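You operate a simulated robot arm through the tools that you are given. There is no shell and no other tool.

You are at the controls of a simulated robot arm. One attempt, no reset.

JOB
Deburr the red bare arbor in the vice with the emery block.
Fine: clamp it first; afterwards put the block back, wind the vice open and leave the arbor on its bed. Set down upright: emery block. What is to be rubbed or washed off counts as gone when no trace of it is left.

The check looks at the end state, three seconds after you hand in, the way a careful person would. Anything else that was tipped, shoved, dropped, spilled or broken makes it a failure.

ROBOT AND FRAMES
A 7-joint arm with a two-finger parallel gripper, fixed in place. Base frame: the origin is on the floor under the middle of its stand, x ahead of it, y to its left, z up; the work surface is at about z = 0.86. Units: m, rad, N and s.
It reaches about 1.372 m from its shoulder. Its first joint turns from -2.601 to 2.601 rad. Payload 3.43 kg.
The TCP is the grasp point between the finger pads, 0.03 m short of the fingertips. In the tool frame z runs along the fingers and y along their closing line. The gripper opens to 0.094 m. The fingers are 0.028 m wide and 0.01 m thick; the gripper's body (0.05 by 0.096 m) begins 0.055 m behind the TCP.
Orientation is that of the tool frame in the base frame, as a unit quaternion [w, x, y, z]. With the fingers straight down and closing along the base's y, the tool's x points along the base's -x, its y along +y and its z along -z.

CONTROLS
- The arm moves only by the tool drive_tool. Its argument "deltas" is one flat list of numbers, 7 for each row, row after row: the shift along the base's x, y, z in m, then the turn, a rotation vector about the base's x, y, z in rad, then the opening, from 0 (shut) to 1 (fully open). In form: [dx, dy, dz, wx, wy, wz, gripper, dx, dy, dz, wx, wy, wz, gripper, ...]. A call has 1 to 20 rows; each row is the pose to reach, as a shift and turn from the pose commanded when the call began. Rows are played at 5 a second. More than 0.05 m and 0.15 rad between two rows, or a gripper value outside its range, and nothing of the call is played. Where a pose cannot be reached the arm comes as near as it can. A force on the tool above 40 N (or 10 N above the force at the start of the call, whichever is more), or a blocked arm, ends the call early, and 0.2 s more pass. The fingers move at their own pace (about 0.045 m/s each) and stop on an object; they squeeze with about 24 N. The grip force told is the motor's: it shows also when the fingers shut on nothing. Time passes only in rows, and 0.2 s behind the last, so rows that repeat a pose let the fingers close. It gives the time, the measured TCP pose, the force on the tool (base axes), the opening and the grip force at its end, in the units of the frame above (readings bear some noise), with the torque about the TCP (base axes, N m) and any sound that the robot's microphone picked up.
- Cameras (640 x 400 px; columns grow to the right, rows downward): "scene" is fixed at [0.3988, 0.6503, 1.5067]; the picture's right is [-0.88, -0.47, 0.00], its down [-0.22, 0.41, -0.89] and it looks along [0.42, -0.78, -0.46] (base axes); focal length 315 px, centre (320, 200). "wrist" rides on the gripper at [0.076, 0.014, -0.102] in the tool frame; the picture's right is [-0.18, 0.98, 0.00], its down [-0.75, -0.14, -0.64] and it looks along [-0.63, -0.12, 0.77] (tool axes); focal length 243 px, centre (320, 200). There is no depth. A picture from a camera that has moved, and an enlarged one, comes with that camera's place and axes in the base frame and with its lens.
- capture(camera): a new picture of that camera. No time passes.
- zoom(camera, box): a new picture of the part [left, top, right, bottom] of that camera's present view, enlarged. No time passes.
- hand_in(): hands the job in; it is judged then, once.

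Nothing tells you positions but the pictures and the camera data. Unless the task says otherwise, let go and move clear before handing in.

The tools are called as name(argument=value, ...) on one line, values as JSON. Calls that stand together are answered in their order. drive_tool: Moves the arm, as the interface text tells. Its arguments: {"type":"object","properties":{"deltas":{"type":"array","items":{"type":"number"}}},"required":["deltas"]} The other tools are called the same way: capture (camera) takes a picture; zoom (camera, box) takes an enlarged picture of a part of a camera's view; hand_in () hands the job in.

At the start:

```text
clock: 0.0
tcp_pos: [0.8709, -0.465, 1.1161]
tool_rot: [0.001, -0.001, 1.0, 0.0]
wrist_force: [-0.6, 0.0, 0.0]
wrist_torque: [0.04, -0.02, 0.01]
opening: 0.0939
grasp_force: 0.2
```

scene: 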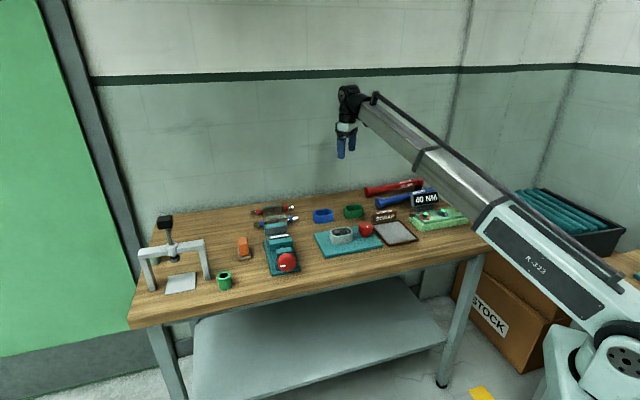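
wrist: 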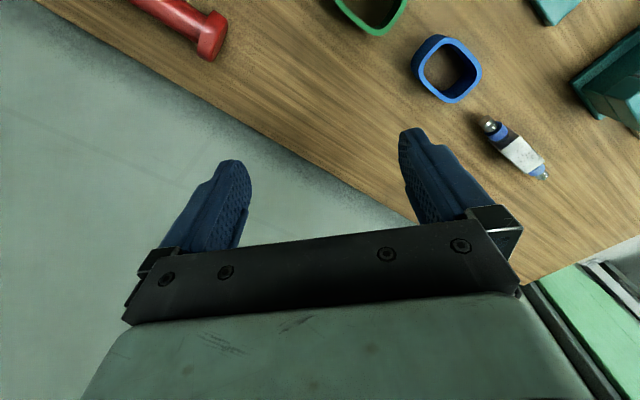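

I see a bench with a vice (red ball handle), an orange block, arbors or rings, and other items. I will enlarge the scene picture to identify the pieces before moving.

zoom(camera="scene", box=[220, 190, 320, 290])

zoom(camera="scene", box=[130, 200, 260, 300])

zoom(camera="scene", box=[300, 170, 480, 270])

capture(camera="wrist")

```text
4.00 times, centred on (270, 240) of scene
camera zoom: at [0.3988, 0.6503, 1.5067], right [-0.88, -0.47, 0.0], down [-0.22, 0.41, -0.89], along [0.42, -0.78, -0.46], focal length 1262 px, centre (520, 40)
```

zoom: 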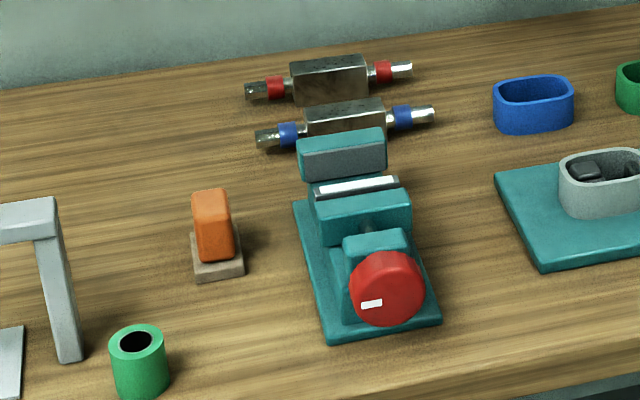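

```text
4.00 times, centred on (195, 250) of scene
camera zoom: at [0.3988, 0.6503, 1.5067], right [-0.88, -0.47, 0.0], down [-0.22, 0.41, -0.89], along [0.42, -0.78, -0.46], focal length 1262 px, centre (820, 0)
```

zoom: 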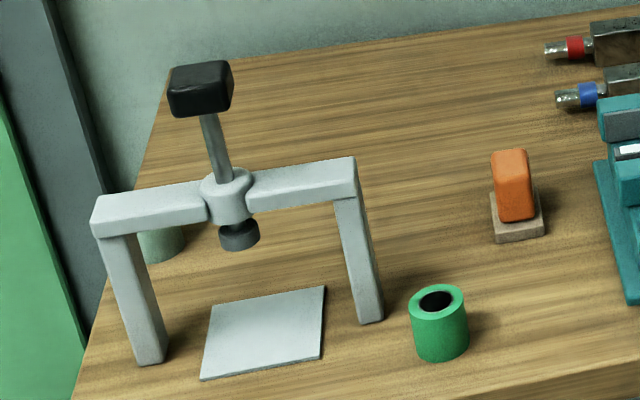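

```text
3.56 times, centred on (390, 220) of scene
camera zoom: at [0.3988, 0.6503, 1.5067], right [-0.88, -0.47, 0.0], down [-0.22, 0.41, -0.89], along [0.42, -0.78, -0.46], focal length 1121 px, centre (71, 129)
```

zoom: 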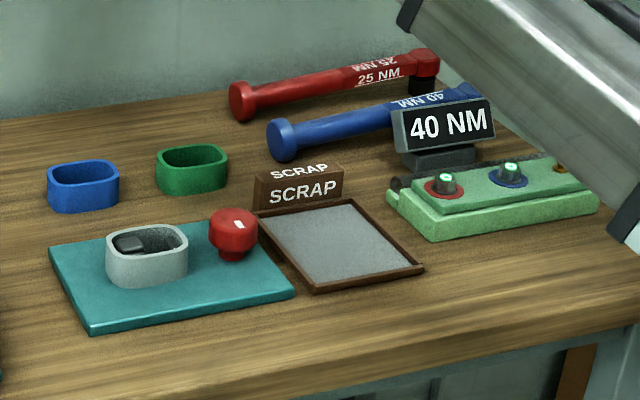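

```text
taken
camera wrist: at [0.7961, -0.4487, 1.218], right [0.18, 0.98, 0.0], down [0.75, -0.14, 0.64], along [0.63, -0.12, -0.77], focal length 243 px, centre (320, 200)
```

wrist: 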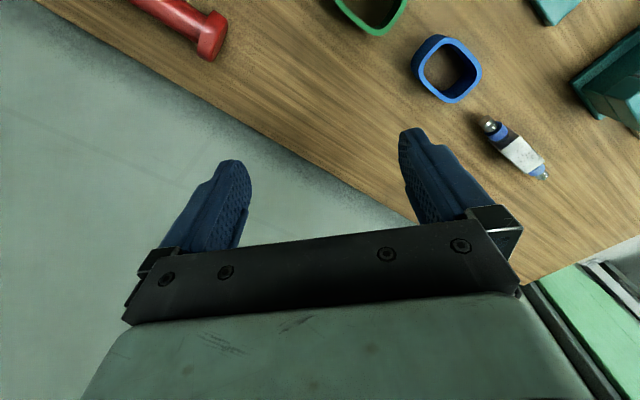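

The red-banded arbor lies at about (1.07, -0.21) by the wall, behind the blue one. The teal vice is near (0.90, 0.0) with its red knob facing the front left, and the orange-handled emery block is at its side. I'll raise the arm and move back for a better wrist view.

drive_tool(deltas=[-0.017, 0.03, 0.018, 0, 0, 0, 1, -0.034, 0.06, 0.036, 0, 0, 0, 1, -0.051, 0.09, 0.054, 0, 0, 0, 1, -0.068, 0.12, 0.072, 0, 0, 0, 1, -0.085, 0.15, 0.09, 0, 0, 0, 1, -0.102, 0.18, 0.108, 0, 0, 0, 1, -0.119, 0.21, 0.126, 0, 0, 0, 1, -0.136, 0.24, 0.144, 0, 0, 0, 1, -0.153, 0.27, 0.162, 0, 0, 0, 1, -0.17, 0.3, 0.18, 0, 0, 0, 1])

capture(camera="wrist")

capture(camera="scene")

```text
clock: 1.0
tcp_pos: [0.8097, -0.3525, 1.1835]
tool_rot: [0.005, -0.004, 1.0, -0.002]
wrist_force: [7.0, -0.8, -12.4]
wrist_torque: [-0.16, -0.07, -0.08]
opening: 0.0941
grasp_force: 0.0
out of reach, approached as far as the arm can: row 5
stopped in row 5: the force on the tool passed its limit at 62 N (the readings are from after the stop); the commanded pose is now the measured one
```

```text
taken
camera wrist: at [0.7331, -0.3361, 1.2844], right [0.18, 0.98, 0.0], down [0.75, -0.13, 0.65], along [0.64, -0.12, -0.76], focal length 243 px, centre (320, 200)
```

wrist: 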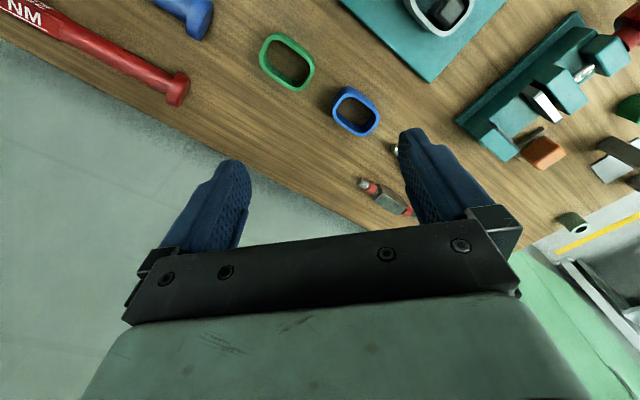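

```text
taken
```

scene: 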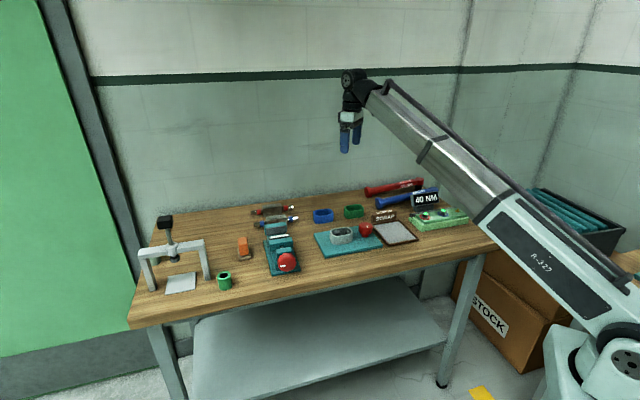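

The move stopped at row 5 with a reach warning, with nothing touching in view. I will try smaller steps sideways towards the vice, keeping the height.

drive_tool(deltas=[0, 0.02, 0, 0, 0, 0, 1, 0, 0.04, 0, 0, 0, 0, 1, 0, 0.06, 0, 0, 0, 0, 1, 0, 0.08, 0, 0, 0, 0, 1])

```text
clock: 1.4
tcp_pos: [0.8113, -0.3344, 1.1833]
tool_rot: [0.008, -0.006, 1.0, -0.005]
wrist_force: [5.8, 1.8, -9.7]
wrist_torque: [-0.42, -0.03, -0.25]
opening: 0.0939
grasp_force: 0.0
stopped in row 2: the force on the tool passed its limit at 45 N (the readings are from after the stop); the commanded pose is now the measured one
```

A steady force on the tool remains though nothing is near it. I'll look closely at the wrist and arm.

zoom(camera="scene", box=[290, 40, 450, 180])

capture(camera="scene")

capture(camera="wrist")

```text
2.86 times, centred on (370, 110) of scene
camera zoom: at [0.3988, 0.6503, 1.5067], right [-0.88, -0.47, 0.0], down [-0.22, 0.41, -0.89], along [0.42, -0.78, -0.46], focal length 901 px, centre (177, 457)
```

zoom: 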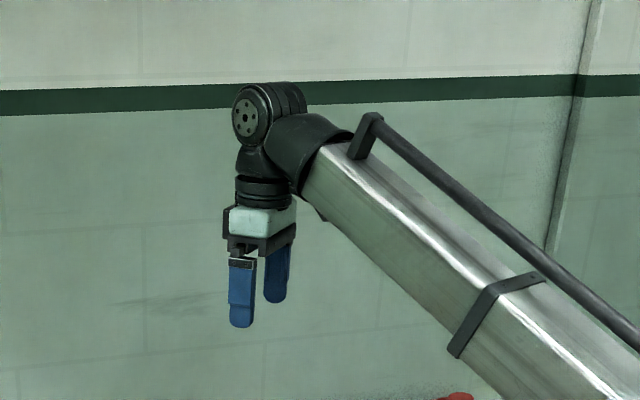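

```text
taken
```

scene: 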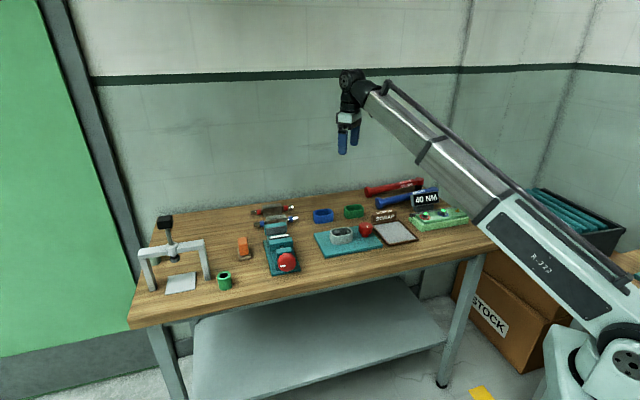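

```text
taken
camera wrist: at [0.733, -0.3194, 1.2844], right [0.17, 0.98, -0.01], down [0.75, -0.13, 0.65], along [0.64, -0.12, -0.76], focal length 243 px, centre (320, 200)
```

wrist: 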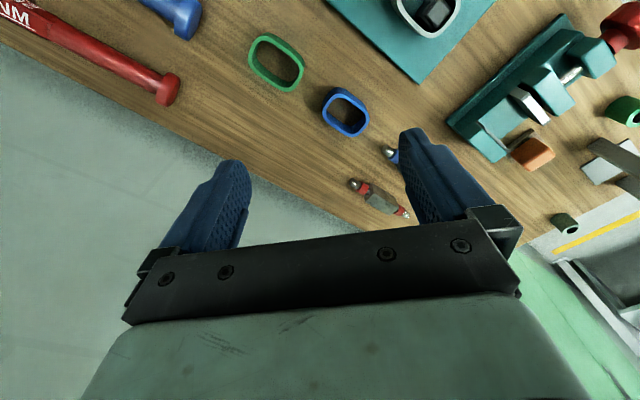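

The hand's body is bumping against the forearm because the arm is nearly stretched out at this height. I'll lower the tool, which unfolds the wrist, and then move closer to the table.

drive_tool(deltas=[0.005, -0.005, -0.02, 0, 0, 0, 1, 0.01, -0.01, -0.04, 0, 0, 0, 1, 0.01, -0.01, -0.06, 0, 0, 0, 1, 0.01, -0.01, -0.08, 0, 0, 0, 1, 0.01, -0.01, -0.08, 0, 0, 0, 1])

```text
clock: 2.6
tcp_pos: [0.8206, -0.3447, 1.1043]
tool_rot: [0.007, -0.006, 1.0, -0.003]
wrist_force: [1.1, -0.7, 0.3]
wrist_torque: [-0.01, -0.03, 0.0]
opening: 0.0939
grasp_force: 0.1
```

The contact is gone. I'll go sideways at this lower height.

drive_tool(deltas=[-0.01, 0.03, -0.005, 0, 0, 0, 1, -0.02, 0.06, -0.01, 0, 0, 0, 1, -0.03, 0.09, -0.015, 0, 0, 0, 1, -0.04, 0.12, -0.02, 0, 0, 0, 1, -0.05, 0.15, -0.02, 0, 0, 0, 1, -0.06, 0.18, -0.02, 0, 0, 0, 1, -0.07, 0.2, -0.02, 0, 0, 0, 1, -0.07, 0.2, -0.02, 0, 0, 0, 1])

capture(camera="wrist")

```text
clock: 4.4
tcp_pos: [0.7507, -0.1437, 1.0843]
tool_rot: [0.007, -0.006, 1.0, -0.003]
wrist_force: [0.3, -0.2, 1.6]
wrist_torque: [-0.01, -0.01, 0.02]
opening: 0.094
grasp_force: 0.0
```

```text
taken
camera wrist: at [0.6728, -0.1287, 1.1848], right [0.17, 0.99, 0.0], down [0.75, -0.13, 0.65], along [0.64, -0.12, -0.76], focal length 243 px, centre (320, 200)
```

wrist: 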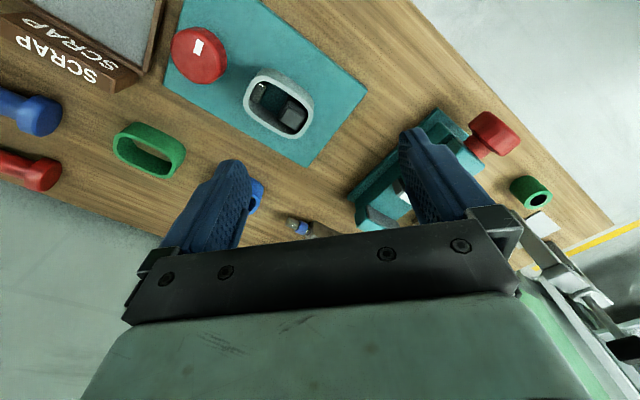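

The table runs at about 45° in the base frame, with the vice axis square to its edge. I'll level the tool and turn it to -45° so the wrist view lines up with the table, above the vice.

drive_tool(deltas=[0.02, 0.02, 0.01, 0.006, 0.014, -0.012, 1, 0.04, 0.04, 0.02, 0.006, 0.014, -0.012, 1, 0.06, 0.06, 0.03, 0.006, 0.014, -0.012, 1, 0.08, 0.08, 0.035, 0.006, 0.014, -0.012, 1, 0.1, 0.1, 0.035, 0.006, 0.014, -0.012, 1, 0.12, 0.12, 0.035, 0.006, 0.014, -0.012, 1])

drive_tool(deltas=[0, 0, 0, 0, 0, -0.14, 1, 0, 0, 0, 0, 0, -0.28, 1, 0, 0, 0, 0, 0, -0.42, 1, 0, 0, 0, 0, 0, -0.56, 1, 0, 0, 0, 0, 0, -0.7, 1, 0, 0, 0, 0, 0, -0.7854, 1])

capture(camera="wrist")

```text
clock: 5.8
tcp_pos: [0.8694, -0.0243, 1.12]
tool_rot: [0.0, 0.0, 1.0, -0.001]
wrist_force: [-0.3, 0.1, -0.3]
wrist_torque: [0.0, 0.01, 0.03]
opening: 0.0941
grasp_force: 0.1
```

```text
clock: 7.2
tcp_pos: [0.8693, -0.0252, 1.1203]
tool_rot: [-0.001, 0.383, 0.924, -0.001]
wrist_force: [-0.2, 0.3, 0.9]
wrist_torque: [0.02, 0.06, -0.04]
opening: 0.0941
grasp_force: 0.0
```

```text
taken
camera wrist: at [0.8272, 0.0408, 1.221], right [0.83, 0.56, 0.0], down [0.43, -0.63, 0.64], along [0.36, -0.53, -0.77], focal length 243 px, centre (320, 200)
```

wrist: 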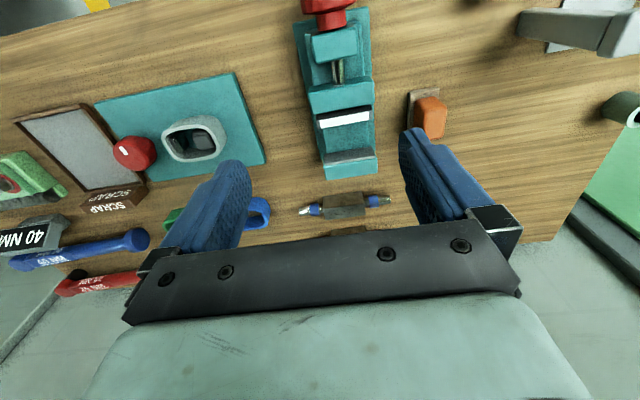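

Now the view is lined up. I'll enlarge the vice, the emery block and the arbors.

zoom(camera="wrist", box=[270, 0, 450, 112])

zoom(camera="wrist", box=[260, 80, 460, 240])

```text
3.56 times, centred on (360, 56) of wrist
camera zoom: at [0.8272, 0.0408, 1.221], right [0.83, 0.56, 0.0], down [0.43, -0.63, 0.64], along [0.36, -0.53, -0.77], focal length 863 px, centre (178, 712)
```

zoom: 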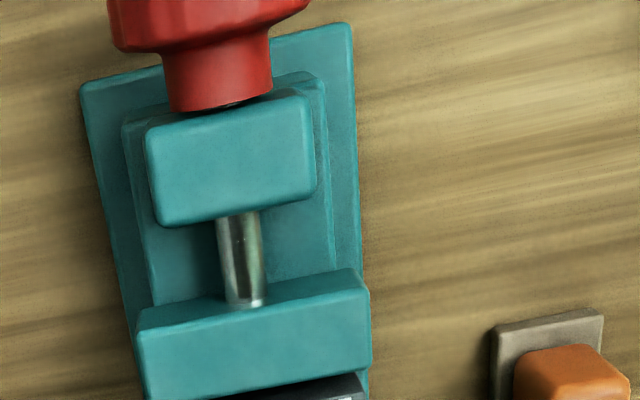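

```text
2.50 times, centred on (360, 160) of wrist
camera zoom: at [0.8272, 0.0408, 1.221], right [0.83, 0.56, 0.0], down [0.43, -0.63, 0.64], along [0.36, -0.53, -0.77], focal length 606 px, centre (220, 300)
```

zoom: 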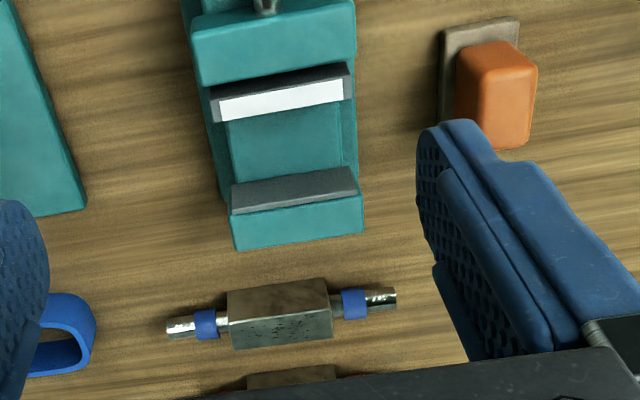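

The blue arbor lies just behind the vice and the red one behind that. I'll move about 0.12 m towards the wall to see the red arbor.

drive_tool(deltas=[0.02, -0.02, -0.005, 0, 0, 0, 1, 0.04, -0.04, -0.01, 0, 0, 0, 1, 0.06, -0.06, -0.015, 0, 0, 0, 1, 0.08, -0.08, -0.02, 0, 0, 0, 1, 0.1, -0.1, -0.02, 0, 0, 0, 1, 0.11, -0.11, -0.02, 0, 0, 0, 1])

capture(camera="wrist")

zoom(camera="wrist", box=[240, 0, 440, 125])

zoom(camera="wrist", box=[240, 80, 440, 205])

```text
clock: 8.6
tcp_pos: [0.9795, -0.1351, 1.0987]
tool_rot: [-0.001, 0.382, 0.924, -0.001]
wrist_force: [-1.1, -0.1, 0.1]
wrist_torque: [0.02, -0.05, 0.01]
opening: 0.0942
grasp_force: 0.0
```

```text
taken
camera wrist: at [0.9367, -0.069, 1.2008], right [0.82, 0.57, 0.0], down [0.43, -0.63, 0.64], along [0.36, -0.53, -0.77], focal length 243 px, centre (320, 200)
```

wrist: 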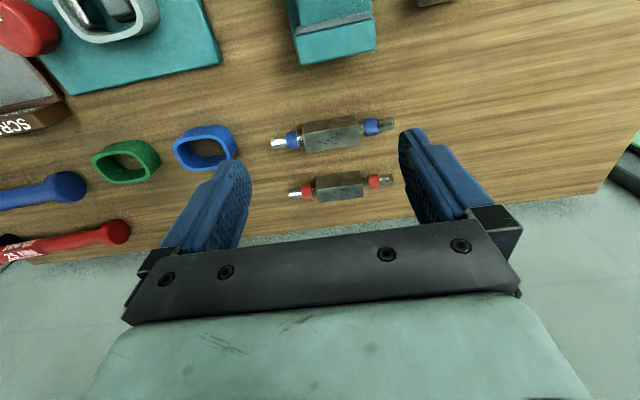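

```text
3.20 times, centred on (340, 62) of wrist
camera zoom: at [0.9367, -0.069, 1.2008], right [0.82, 0.57, 0.0], down [0.43, -0.63, 0.64], along [0.36, -0.53, -0.77], focal length 776 px, centre (256, 640)
```

zoom: 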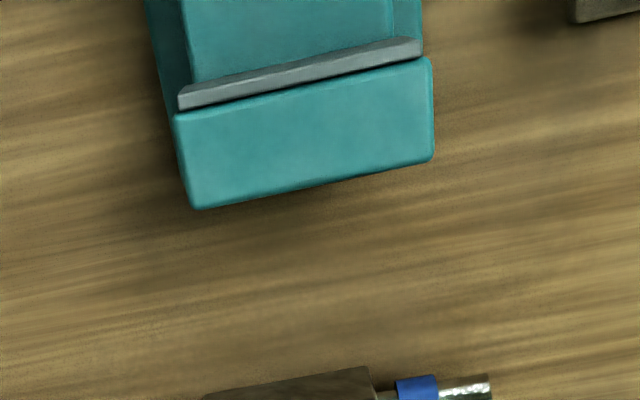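

```text
3.20 times, centred on (340, 142) of wrist
camera zoom: at [0.9367, -0.069, 1.2008], right [0.82, 0.57, 0.0], down [0.43, -0.63, 0.64], along [0.36, -0.53, -0.77], focal length 776 px, centre (256, 384)
```

zoom: 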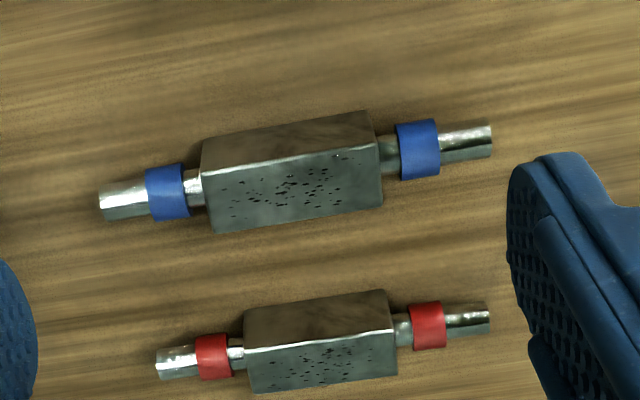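

The top faces of both arbors carry dark specks, which are the burrs. The jaw tops are about z = 0.93 and the bed about z = 0.91. I'll enlarge the vice and knob in the scene view to measure them.

zoom(camera="scene", box=[255, 215, 311, 285])

zoom(camera="scene", box=[225, 225, 275, 275])

zoom(camera="scene", box=[245, 195, 305, 235])

```text
5.71 times, centred on (283, 250) of scene
camera zoom: at [0.3988, 0.6503, 1.5067], right [-0.88, -0.47, 0.0], down [-0.22, 0.41, -0.89], along [0.42, -0.78, -0.46], focal length 1802 px, centre (531, -86)
```

zoom: 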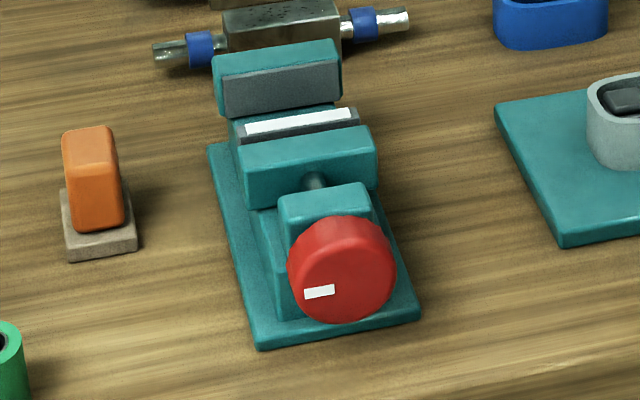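

```text
8.00 times, centred on (250, 250) of scene
camera zoom: at [0.3988, 0.6503, 1.5067], right [-0.88, -0.47, 0.0], down [-0.22, 0.41, -0.89], along [0.42, -0.78, -0.46], focal length 2523 px, centre (880, -200)
```

zoom: 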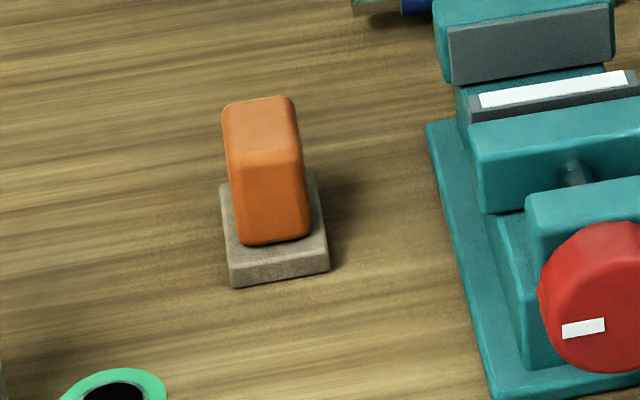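

```text
10.00 times, centred on (275, 215) of scene
camera zoom: at [0.3988, 0.6503, 1.5067], right [-0.88, -0.47, 0.0], down [-0.22, 0.41, -0.89], along [0.42, -0.78, -0.46], focal length 3154 px, centre (770, 50)
```

zoom: 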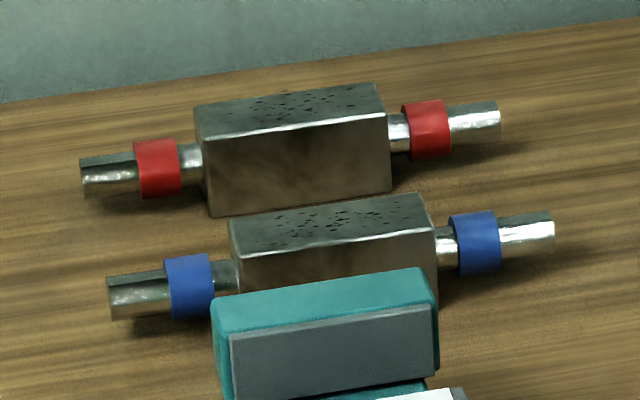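

The red arbor is about (1.10, -0.25), the body roughly 75 x 28 x 35 mm with the specks on top. I'll turn the tool to +45° so the fingers close across the arbor, and move nearly above it.

drive_tool(deltas=[0.007, -0.007, -0.004, 0, 0, 0.1309, 1, 0.014, -0.014, -0.008, 0, 0, 0.2618, 1, 0.021, -0.021, -0.012, 0, 0, 0.3927, 1, 0.028, -0.028, -0.016, 0, 0, 0.5236, 1, 0.035, -0.035, -0.02, 0, 0, 0.6545, 1, 0.042, -0.042, -0.024, 0, 0, 0.7854, 1, 0.049, -0.049, -0.028, 0, 0, 0.9163, 1, 0.056, -0.056, -0.032, 0, 0, 1.0472, 1, 0.063, -0.063, -0.036, 0, 0, 1.1781, 1, 0.07, -0.07, -0.04, 0, 0, 1.309, 1, 0.075, -0.075, -0.044, 0, 0, 1.4399, 1, 0.08, -0.08, -0.045, 0, 0, 1.5708, 1, 0.08, -0.08, -0.045, 0, 0, 1.5708, 1])

capture(camera="wrist")

capture(camera="scene")

```text
clock: 11.4
tcp_pos: [1.061, -0.2148, 1.0538]
tool_rot: [0.001, -0.383, 0.924, -0.001]
wrist_force: [0.4, -0.3, 0.6]
wrist_torque: [0.01, 0.0, 0.01]
opening: 0.094
grasp_force: 0.1
```

```text
taken
camera wrist: at [0.9969, -0.2571, 1.1555], right [-0.57, 0.82, 0.0], down [0.63, 0.44, 0.64], along [0.53, 0.36, -0.77], focal length 243 px, centre (320, 200)
```

wrist: 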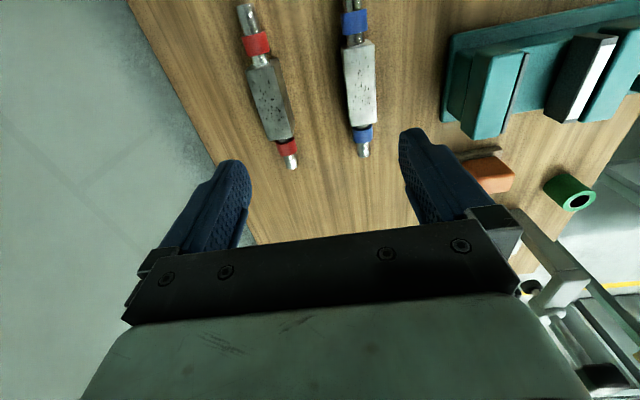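

```text
taken
```

scene: 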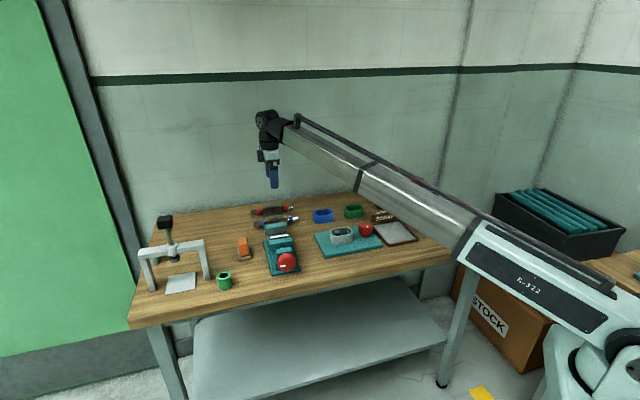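

The wrist view shows both arbors clearly. I'll enlarge the red one to find its centre.

zoom(camera="wrist", box=[200, 0, 400, 175])

zoom(camera="wrist", box=[430, 0, 640, 150])

```text
2.29 times, centred on (300, 88) of wrist
camera zoom: at [0.9969, -0.2571, 1.1555], right [-0.57, 0.82, 0.0], down [0.63, 0.44, 0.64], along [0.53, 0.36, -0.77], focal length 555 px, centre (366, 457)
```

zoom: 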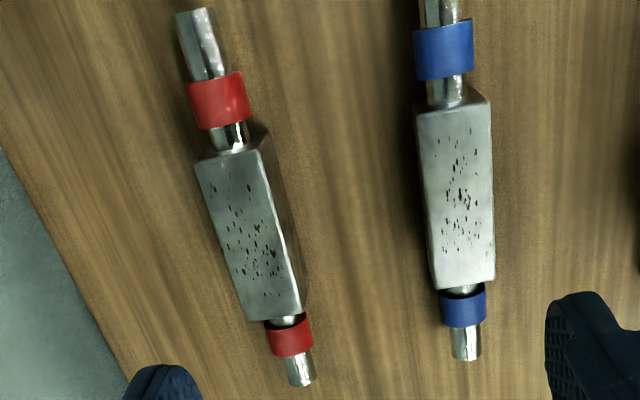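

```text
2.67 times, centred on (535, 75) of wrist
camera zoom: at [0.9969, -0.2571, 1.1555], right [-0.57, 0.82, 0.0], down [0.63, 0.44, 0.64], along [0.53, 0.36, -0.77], focal length 647 px, centre (-253, 533)
```

zoom: 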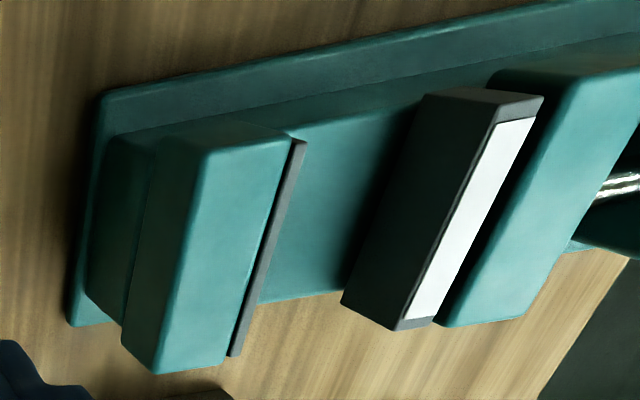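

The red arbor's centre is at about (1.101, -0.252), lined up with the table. I'll move above it with open fingers and check alignment before descending.

drive_tool(deltas=[0.01, -0.009, -0.018, 0, 0, 0, 1, 0.02, -0.018, -0.036, 0, 0, 0, 1, 0.03, -0.027, -0.054, 0, 0, 0, 1, 0.04, -0.037, -0.072, 0, 0, 0, 1, 0.04, -0.037, -0.0935, 0, 0, 0, 1, 0.04, -0.037, -0.0935, 0, 0, 0, 1])

capture(camera="wrist")

zoom(camera="wrist", box=[220, 80, 420, 230])

zoom(camera="scene", box=[235, 150, 315, 230])

```text
clock: 12.8
tcp_pos: [1.0995, -0.2512, 0.9604]
tool_rot: [0.001, -0.383, 0.924, -0.001]
wrist_force: [0.1, 0.2, 0.2]
wrist_torque: [-0.03, -0.03, -0.02]
opening: 0.094
grasp_force: 0.1
```

```text
taken
camera wrist: at [1.0368, -0.2931, 1.0619], right [-0.57, 0.82, 0.0], down [0.63, 0.43, 0.64], along [0.53, 0.36, -0.77], focal length 243 px, centre (320, 200)
```

wrist: 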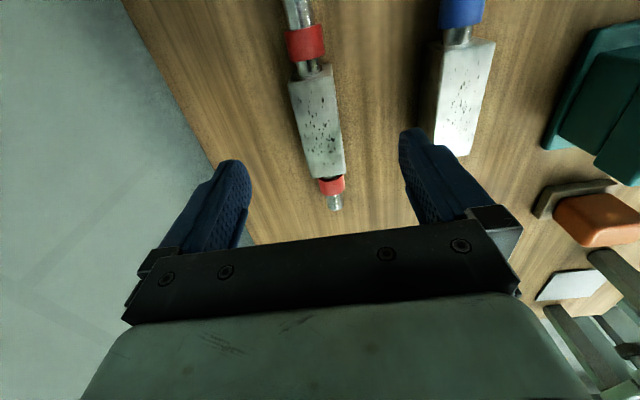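

```text
2.67 times, centred on (320, 155) of wrist
camera zoom: at [1.0368, -0.2931, 1.0619], right [-0.57, 0.82, 0.0], down [0.63, 0.43, 0.64], along [0.53, 0.36, -0.77], focal length 647 px, centre (320, 320)
```

zoom: 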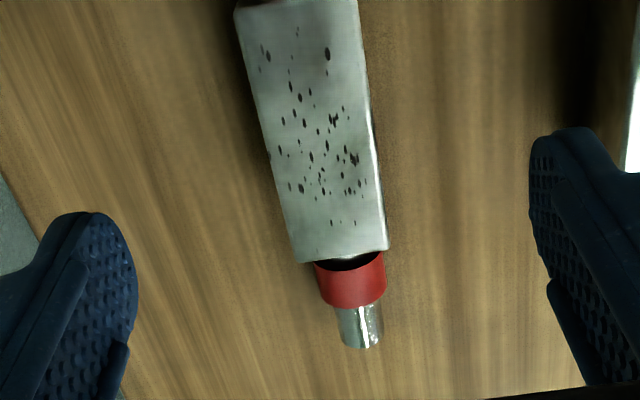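

```text
5.00 times, centred on (275, 190) of scene
camera zoom: at [0.3988, 0.6503, 1.5067], right [-0.88, -0.47, 0.0], down [-0.22, 0.41, -0.89], along [0.42, -0.78, -0.46], focal length 1577 px, centre (545, 250)
```

zoom: 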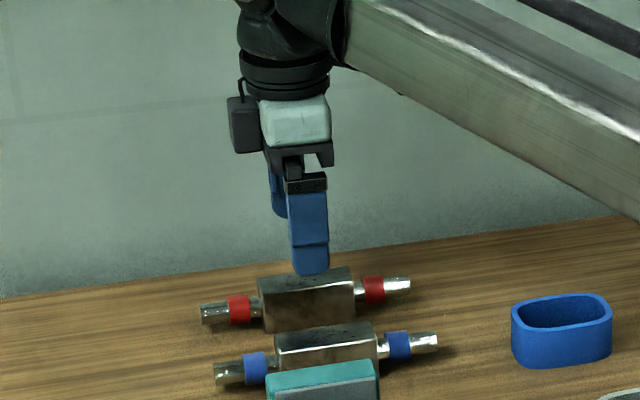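

The tool is centred over the arbor. I'll close the fingers and touch its top very gently to learn its true height before gripping.

drive_tool(deltas=[0, 0, 0, 0, 0, 0, 0, 0, 0, 0, 0, 0, 0, 0, 0, 0, 0, 0, 0, 0, 0, 0, 0, 0, 0, 0, 0, 0, 0, 0, -0.005, 0, 0, 0, 0, 0, 0, -0.01, 0, 0, 0, 0, 0, 0, -0.015, 0, 0, 0, 0, 0, 0, -0.02, 0, 0, 0, 0, 0, 0, -0.025, 0, 0, 0, 0, 0, 0, -0.028, 0, 0, 0, 0])

zoom(camera="wrist", box=[220, 80, 420, 230])

```text
clock: 15.0
tcp_pos: [1.1, -0.2506, 0.9325]
tool_rot: [0.0, -0.382, 0.924, -0.001]
wrist_force: [-0.1, -0.9, 0.2]
wrist_torque: [0.01, -0.04, 0.01]
opening: 0.0002
grasp_force: 23.6
```

```text
2.67 times, centred on (320, 155) of wrist
camera zoom: at [1.0366, -0.2937, 1.0341], right [-0.57, 0.82, 0.0], down [0.63, 0.43, 0.64], along [0.53, 0.36, -0.77], focal length 647 px, centre (320, 320)
```

zoom: 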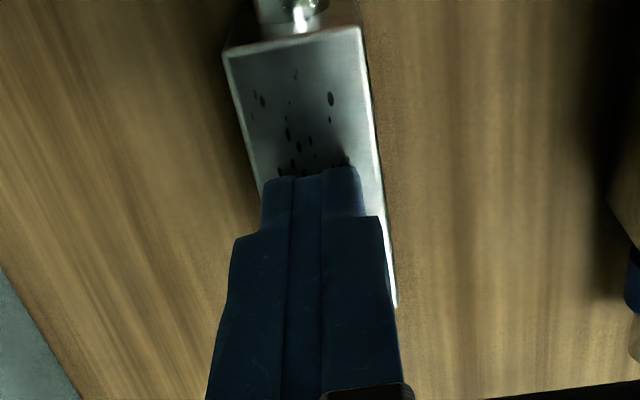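

No contact yet with the tips at about z = 0.9025. I continue down in 1 mm steps.

drive_tool(deltas=[0, 0, -0.001, 0, 0, 0, 0, 0, 0, -0.002, 0, 0, 0, 0, 0, 0, -0.003, 0, 0, 0, 0, 0, 0, -0.004, 0, 0, 0, 0, 0, 0, -0.005, 0, 0, 0, 0])

```text
clock: 16.2
tcp_pos: [1.1002, -0.2502, 0.9287]
tool_rot: [0.0, -0.383, 0.924, -0.001]
wrist_force: [1.1, 0.4, 6.5]
wrist_torque: [0.01, -0.01, 0.02]
opening: 0.0002
grasp_force: 24.1
```

Contact: the arbor top is at about z = 0.899. Before gripping I'll rise and go over the vice to measure the jaws and bed close up.

drive_tool(deltas=[0, 0, 0.025, 0, 0, 0, 0, 0, 0, 0.06, 0, 0, 0, 0, -0.0237, 0.0276, 0.08, 0, 0, 0, 0, -0.0474, 0.0551, 0.08, 0, 0, 0, 0, -0.0711, 0.0827, 0.08, 0, 0, 0, 0, -0.0947, 0.1102, 0.08, 0, 0, 0, 0, -0.1184, 0.1378, 0.08, 0, 0, 0, 0, -0.1421, 0.1653, 0.08, 0, 0, 0, 0, -0.1658, 0.1929, 0.08, 0, 0, 0, 0, -0.1658, 0.1929, 0.08, 0, 0, 0, 0])

capture(camera="wrist")

zoom(camera="wrist", box=[200, 0, 440, 150])

```text
clock: 18.4
tcp_pos: [0.9341, -0.0569, 1.0071]
tool_rot: [-0.001, -0.382, 0.924, -0.001]
wrist_force: [-0.3, -0.9, 0.7]
wrist_torque: [0.0, -0.01, -0.01]
opening: 0.0001
grasp_force: 24.3
```

```text
taken
camera wrist: at [0.87, -0.1, 1.1087], right [-0.57, 0.82, 0.0], down [0.63, 0.43, 0.64], along [0.53, 0.36, -0.77], focal length 243 px, centre (320, 200)
```

wrist: 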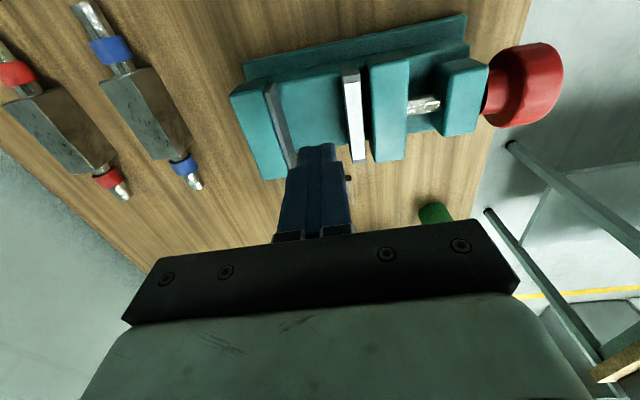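

```text
2.67 times, centred on (320, 75) of wrist
camera zoom: at [0.87, -0.1, 1.1087], right [-0.57, 0.82, 0.0], down [0.63, 0.43, 0.64], along [0.53, 0.36, -0.77], focal length 647 px, centre (320, 533)
```

zoom: 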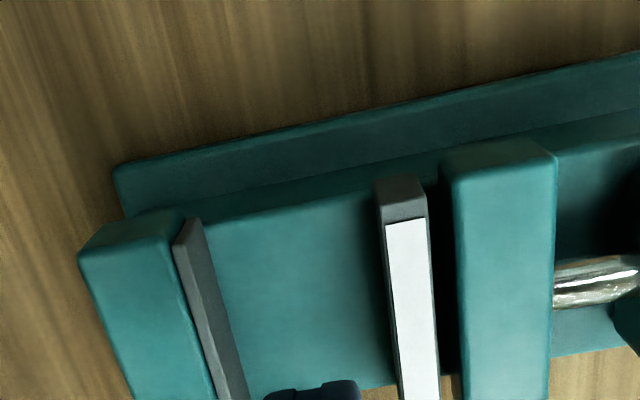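

The gap between the jaws is about 47 mm. The moving jaw has a white-topped pad with a gap behind it. I'll touch the bed gently with closed fingers to get its height.

drive_tool(deltas=[0, 0, -0.02, 0, 0, 0, 0, 0, 0, -0.04, 0, 0, 0, 0, 0, 0, -0.055, 0, 0, 0, 0, 0, 0, -0.062, 0, 0, 0, 0, 0, 0, -0.065, 0, 0, 0, 0, 0, 0, -0.068, 0, 0, 0, 0])

```text
clock: 19.8
tcp_pos: [0.9342, -0.0586, 0.9384]
tool_rot: [0.0, -0.383, 0.924, -0.001]
wrist_force: [-0.2, -0.7, -0.5]
wrist_torque: [-0.03, -0.01, -0.02]
opening: 0.0002
grasp_force: 23.8
```

drive_tool(deltas=[0, 0, -0.001, 0, 0, 0, 0, 0, 0, -0.002, 0, 0, 0, 0, 0, 0, -0.003, 0, 0, 0, 0, 0, 0, -0.004, 0, 0, 0, 0, 0, 0, -0.005, 0, 0, 0, 0, 0, 0, -0.006, 0, 0, 0, 0])

zoom(camera="wrist", box=[220, 60, 420, 210])

zoom(camera="scene", box=[250, 190, 314, 270])

```text
clock: 21.2
tcp_pos: [0.9346, -0.0594, 0.9352]
tool_rot: [0.0, -0.383, 0.924, -0.002]
wrist_force: [0.6, 0.3, 20.9]
wrist_torque: [-0.09, 0.19, -0.01]
opening: 0.0
grasp_force: 23.8
```

```text
2.67 times, centred on (320, 135) of wrist
camera zoom: at [0.8708, -0.1009, 1.0369], right [-0.57, 0.82, 0.0], down [0.63, 0.43, 0.64], along [0.53, 0.36, -0.77], focal length 647 px, centre (320, 373)
```

zoom: 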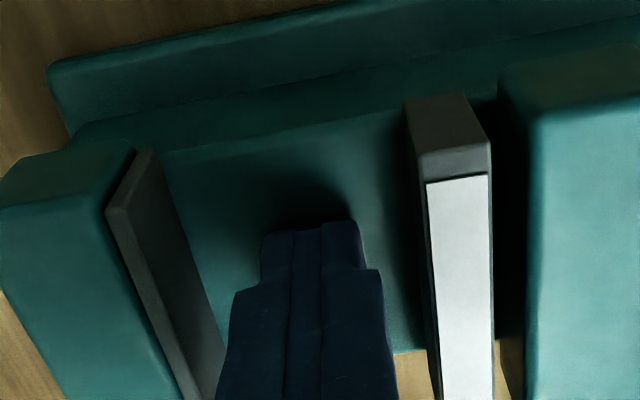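

```text
5.00 times, centred on (282, 230) of scene
camera zoom: at [0.3988, 0.6503, 1.5067], right [-0.88, -0.47, 0.0], down [-0.22, 0.41, -0.89], along [0.42, -0.78, -0.46], focal length 1577 px, centre (510, 50)
```

zoom: 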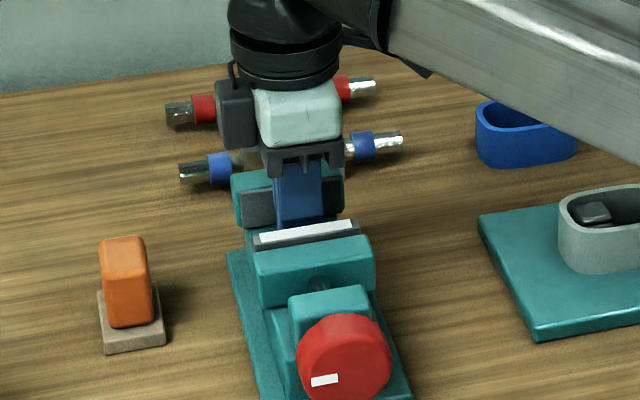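

The bed is at z ≈ 0.905. Now I'll touch the fixed jaw's top in the same way.

drive_tool(deltas=[0, 0, 0.025, 0, 0, 0, 0, 0, 0, 0.05, 0, 0, 0, 0, 0.014, -0.014, 0.05, 0, 0, 0, 0, 0.0283, -0.0283, 0.05, 0, 0, 0, 0, 0.0283, -0.0283, 0.04, 0, 0, 0, 0, 0.0283, -0.0283, 0.036, 0, 0, 0, 0, 0.0283, -0.0283, 0.034, 0, 0, 0, 0, 0.0283, -0.0283, 0.033, 0, 0, 0, 0])

drive_tool(deltas=[0, 0, -0.001, 0, 0, 0, 0, 0, 0, -0.002, 0, 0, 0, 0, 0, 0, -0.003, 0, 0, 0, 0, 0, 0, -0.004, 0, 0, 0, 0])

```text
clock: 23.0
tcp_pos: [0.9625, -0.087, 0.9649]
tool_rot: [0.0, -0.383, 0.924, -0.001]
wrist_force: [-0.3, 0.3, 0.4]
wrist_torque: [0.0, 0.0, -0.02]
opening: 0.0002
grasp_force: 23.9
```

```text
clock: 24.0
tcp_pos: [0.9631, -0.0861, 0.965]
tool_rot: [0.001, -0.384, 0.924, -0.004]
wrist_force: [6.8, 1.3, 39.9]
wrist_torque: [-0.19, 0.27, -0.05]
opening: 0.0
grasp_force: 24.0
```

The jaw top is at z ≈ 0.935, so a clamped arbor stands about 9 mm above the jaws. I'll return to the red arbor with partly open fingers and grip only its top 8 mm.

drive_tool(deltas=[0, 0, 0.02, 0, 0, 0, 0, 0, 0, 0.045, 0, 0, 0, 0.3, 0.0229, -0.0274, 0.05, 0, 0, 0, 0.65, 0.0458, -0.0549, 0.05, 0, 0, 0, 0.65, 0.0687, -0.0823, 0.05, 0, 0, 0, 0.65, 0.0917, -0.1097, 0.05, 0, 0, 0, 0.65, 0.1146, -0.1372, 0.05, 0, 0, 0, 0.65, 0.1375, -0.1646, 0.04, 0, 0, 0, 0.65, 0.1375, -0.1646, 0.02, 0, 0, 0, 0.65, 0.1375, -0.1646, 0.02, 0, 0, 0, 0.65])

zoom(camera="wrist", box=[220, 60, 420, 210])

```text
clock: 26.2
tcp_pos: [1.1001, -0.25, 0.9802]
tool_rot: [0.0, -0.384, 0.923, 0.0]
wrist_force: [-0.1, 0.1, 0.4]
wrist_torque: [0.0, -0.02, 0.0]
opening: 0.0612
grasp_force: 0.1
```

```text
2.67 times, centred on (320, 135) of wrist
camera zoom: at [1.0368, -0.2936, 1.0835], right [-0.57, 0.82, 0.0], down [0.63, 0.43, 0.64], along [0.53, 0.36, -0.77], focal length 647 px, centre (320, 373)
```

zoom: 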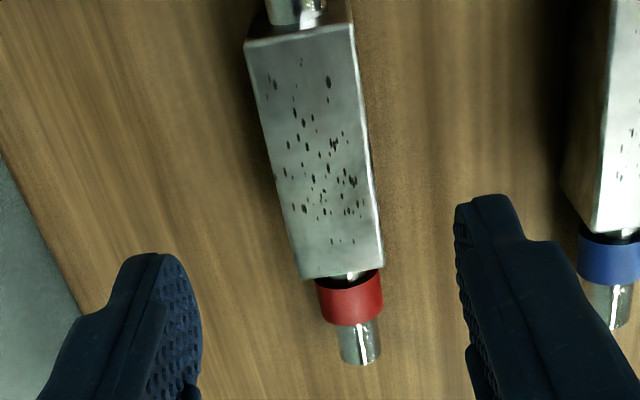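

Aligned. I'll descend so the tips overlap the body's top by about 8 mm, then close.

drive_tool(deltas=[0, 0, -0.02, 0, 0, 0, 0.65, 0, 0, -0.04, 0, 0, 0, 0.65, 0, 0, -0.055, 0, 0, 0, 0.65, 0, 0, -0.061, 0, 0, 0, 0.65, 0, 0, -0.061, 0, 0, 0, 0.65])

zoom(camera="scene", box=[245, 165, 305, 225])

zoom(camera="wrist", box=[220, 60, 420, 210])

```text
clock: 27.4
tcp_pos: [1.0998, -0.2504, 0.9204]
tool_rot: [0.0, -0.383, 0.924, -0.001]
wrist_force: [0.2, 0.2, -0.1]
wrist_torque: [0.0, -0.04, 0.04]
opening: 0.0611
grasp_force: 0.0
```

```text
6.67 times, centred on (275, 195) of scene
camera zoom: at [0.3988, 0.6503, 1.5067], right [-0.88, -0.47, 0.0], down [-0.22, 0.41, -0.89], along [0.42, -0.78, -0.46], focal length 2102 px, centre (620, 233)
```

zoom: 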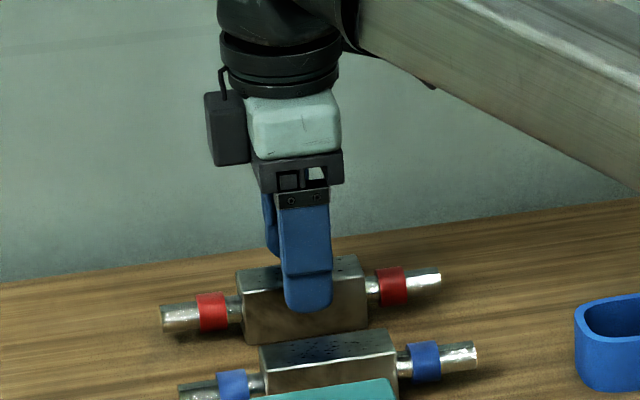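

```text
2.67 times, centred on (320, 135) of wrist
camera zoom: at [1.0363, -0.2938, 1.0228], right [-0.57, 0.82, 0.0], down [0.63, 0.43, 0.64], along [0.53, 0.36, -0.77], focal length 647 px, centre (320, 373)
```

zoom: 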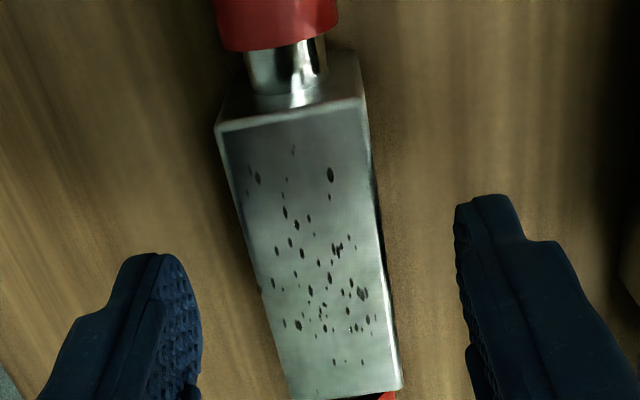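

The fingers straddle the body's top. I'll close them now.

drive_tool(deltas=[0, 0, 0, 0, 0, 0, 0, 0, 0, 0, 0, 0, 0, 0, 0, 0, 0, 0, 0, 0, 0, 0, 0, 0, 0, 0, 0, 0, 0, 0, 0, 0, 0, 0, 0])

drive_tool(deltas=[0, 0, 0.003, 0, 0, 0, 0, 0, 0, 0.006, 0, 0, 0, 0, 0, 0, 0.009, 0, 0, 0, 0, 0, 0, 0.012, 0, 0, 0, 0, 0, 0, 0.012, 0, 0, 0, 0])

zoom(camera="scene", box=[245, 165, 305, 225])

zoom(camera="wrist", box=[220, 60, 420, 210])

```text
clock: 28.6
tcp_pos: [1.1001, -0.2512, 0.9212]
tool_rot: [0.0, -0.383, 0.924, -0.001]
wrist_force: [0.3, 1.3, 0.2]
wrist_torque: [0.02, 0.03, 0.03]
opening: 0.0297
grasp_force: 24.0
```

```text
clock: 29.8
tcp_pos: [1.1003, -0.2518, 0.933]
tool_rot: [-0.001, -0.382, 0.924, 0.0]
wrist_force: [0.3, -0.6, -3.6]
wrist_torque: [-0.01, -0.01, 0.03]
opening: 0.0298
grasp_force: 24.3
```

```text
6.67 times, centred on (275, 195) of scene
camera zoom: at [0.3988, 0.6503, 1.5067], right [-0.88, -0.47, 0.0], down [-0.22, 0.41, -0.89], along [0.42, -0.78, -0.46], focal length 2102 px, centre (620, 233)
```

zoom: 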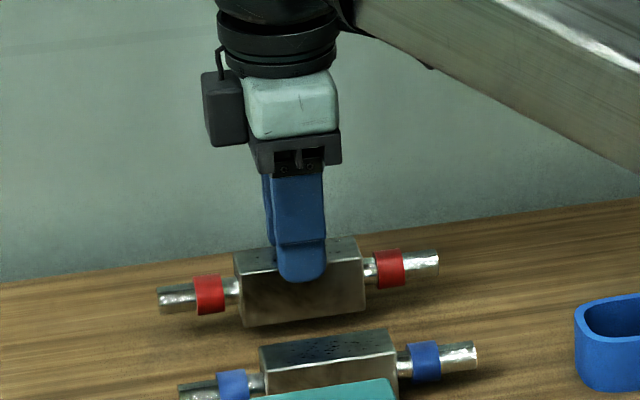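

```text
2.67 times, centred on (320, 135) of wrist
camera zoom: at [1.037, -0.2937, 1.0352], right [-0.57, 0.82, 0.0], down [0.63, 0.43, 0.64], along [0.53, 0.36, -0.77], focal length 647 px, centre (320, 373)
```

zoom: 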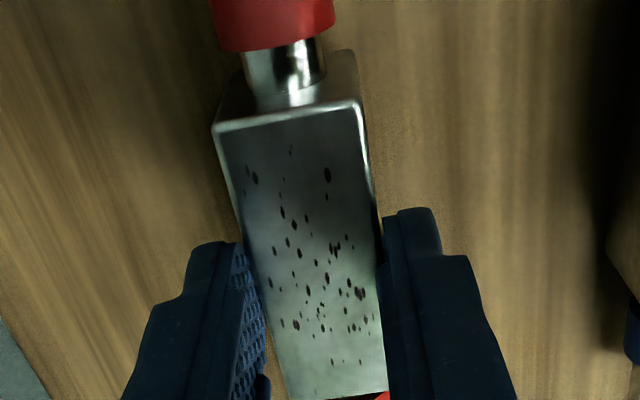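

Held level with the opening at 29.8 mm and a weight of about 3.6 N. I'll lift it clear and carry it over the vice.

drive_tool(deltas=[0, 0, 0.02, 0, 0, 0, 0, 0, 0, 0.045, 0, 0, 0, 0, 0, 0, 0.07, 0, 0, 0, 0, -0.01, 0.012, 0.09, 0, 0, 0, 0, -0.03, 0.035, 0.0922, 0, 0, 0, 0, -0.055, 0.064, 0.0922, 0, 0, 0, 0, -0.08, 0.0935, 0.0922, 0, 0, 0, 0, -0.105, 0.1228, 0.0922, 0, 0, 0, 0, -0.13, 0.152, 0.0922, 0, 0, 0, 0, -0.15, 0.1754, 0.0922, 0, 0, 0, 0, -0.16, 0.187, 0.0922, 0, 0, 0, 0, -0.1644, 0.1922, 0.0922, 0, 0, 0, 0, -0.1644, 0.1922, 0.0922, 0, 0, 0, 0])

capture(camera="wrist")

zoom(camera="wrist", box=[200, 0, 440, 150])

zoom(camera="scene", box=[245, 190, 317, 270])

```text
clock: 32.6
tcp_pos: [0.9349, -0.0593, 1.0256]
tool_rot: [0.001, -0.383, 0.924, -0.001]
wrist_force: [0.5, -0.2, -3.0]
wrist_torque: [0.0, 0.0, -0.02]
opening: 0.0297
grasp_force: 24.2
```

```text
taken
camera wrist: at [0.8717, -0.1016, 1.1274], right [-0.57, 0.82, 0.0], down [0.63, 0.43, 0.64], along [0.53, 0.36, -0.77], focal length 243 px, centre (320, 200)
```

wrist: 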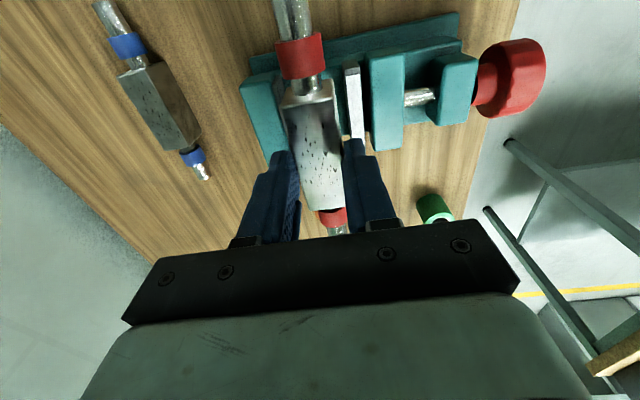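

```text
2.67 times, centred on (320, 75) of wrist
camera zoom: at [0.8717, -0.1016, 1.1274], right [-0.57, 0.82, 0.0], down [0.63, 0.43, 0.64], along [0.53, 0.36, -0.77], focal length 647 px, centre (320, 533)
```

zoom: 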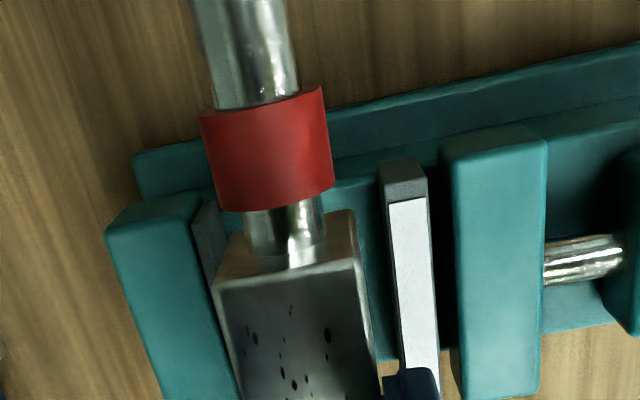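

```text
5.00 times, centred on (281, 230) of scene
camera zoom: at [0.3988, 0.6503, 1.5067], right [-0.88, -0.47, 0.0], down [-0.22, 0.41, -0.89], along [0.42, -0.78, -0.46], focal length 1577 px, centre (515, 50)
```

zoom: 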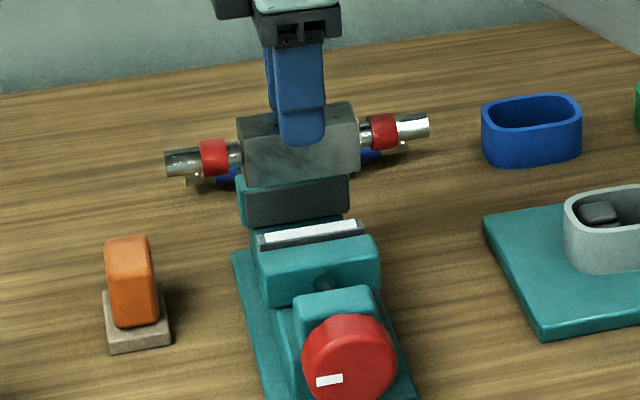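

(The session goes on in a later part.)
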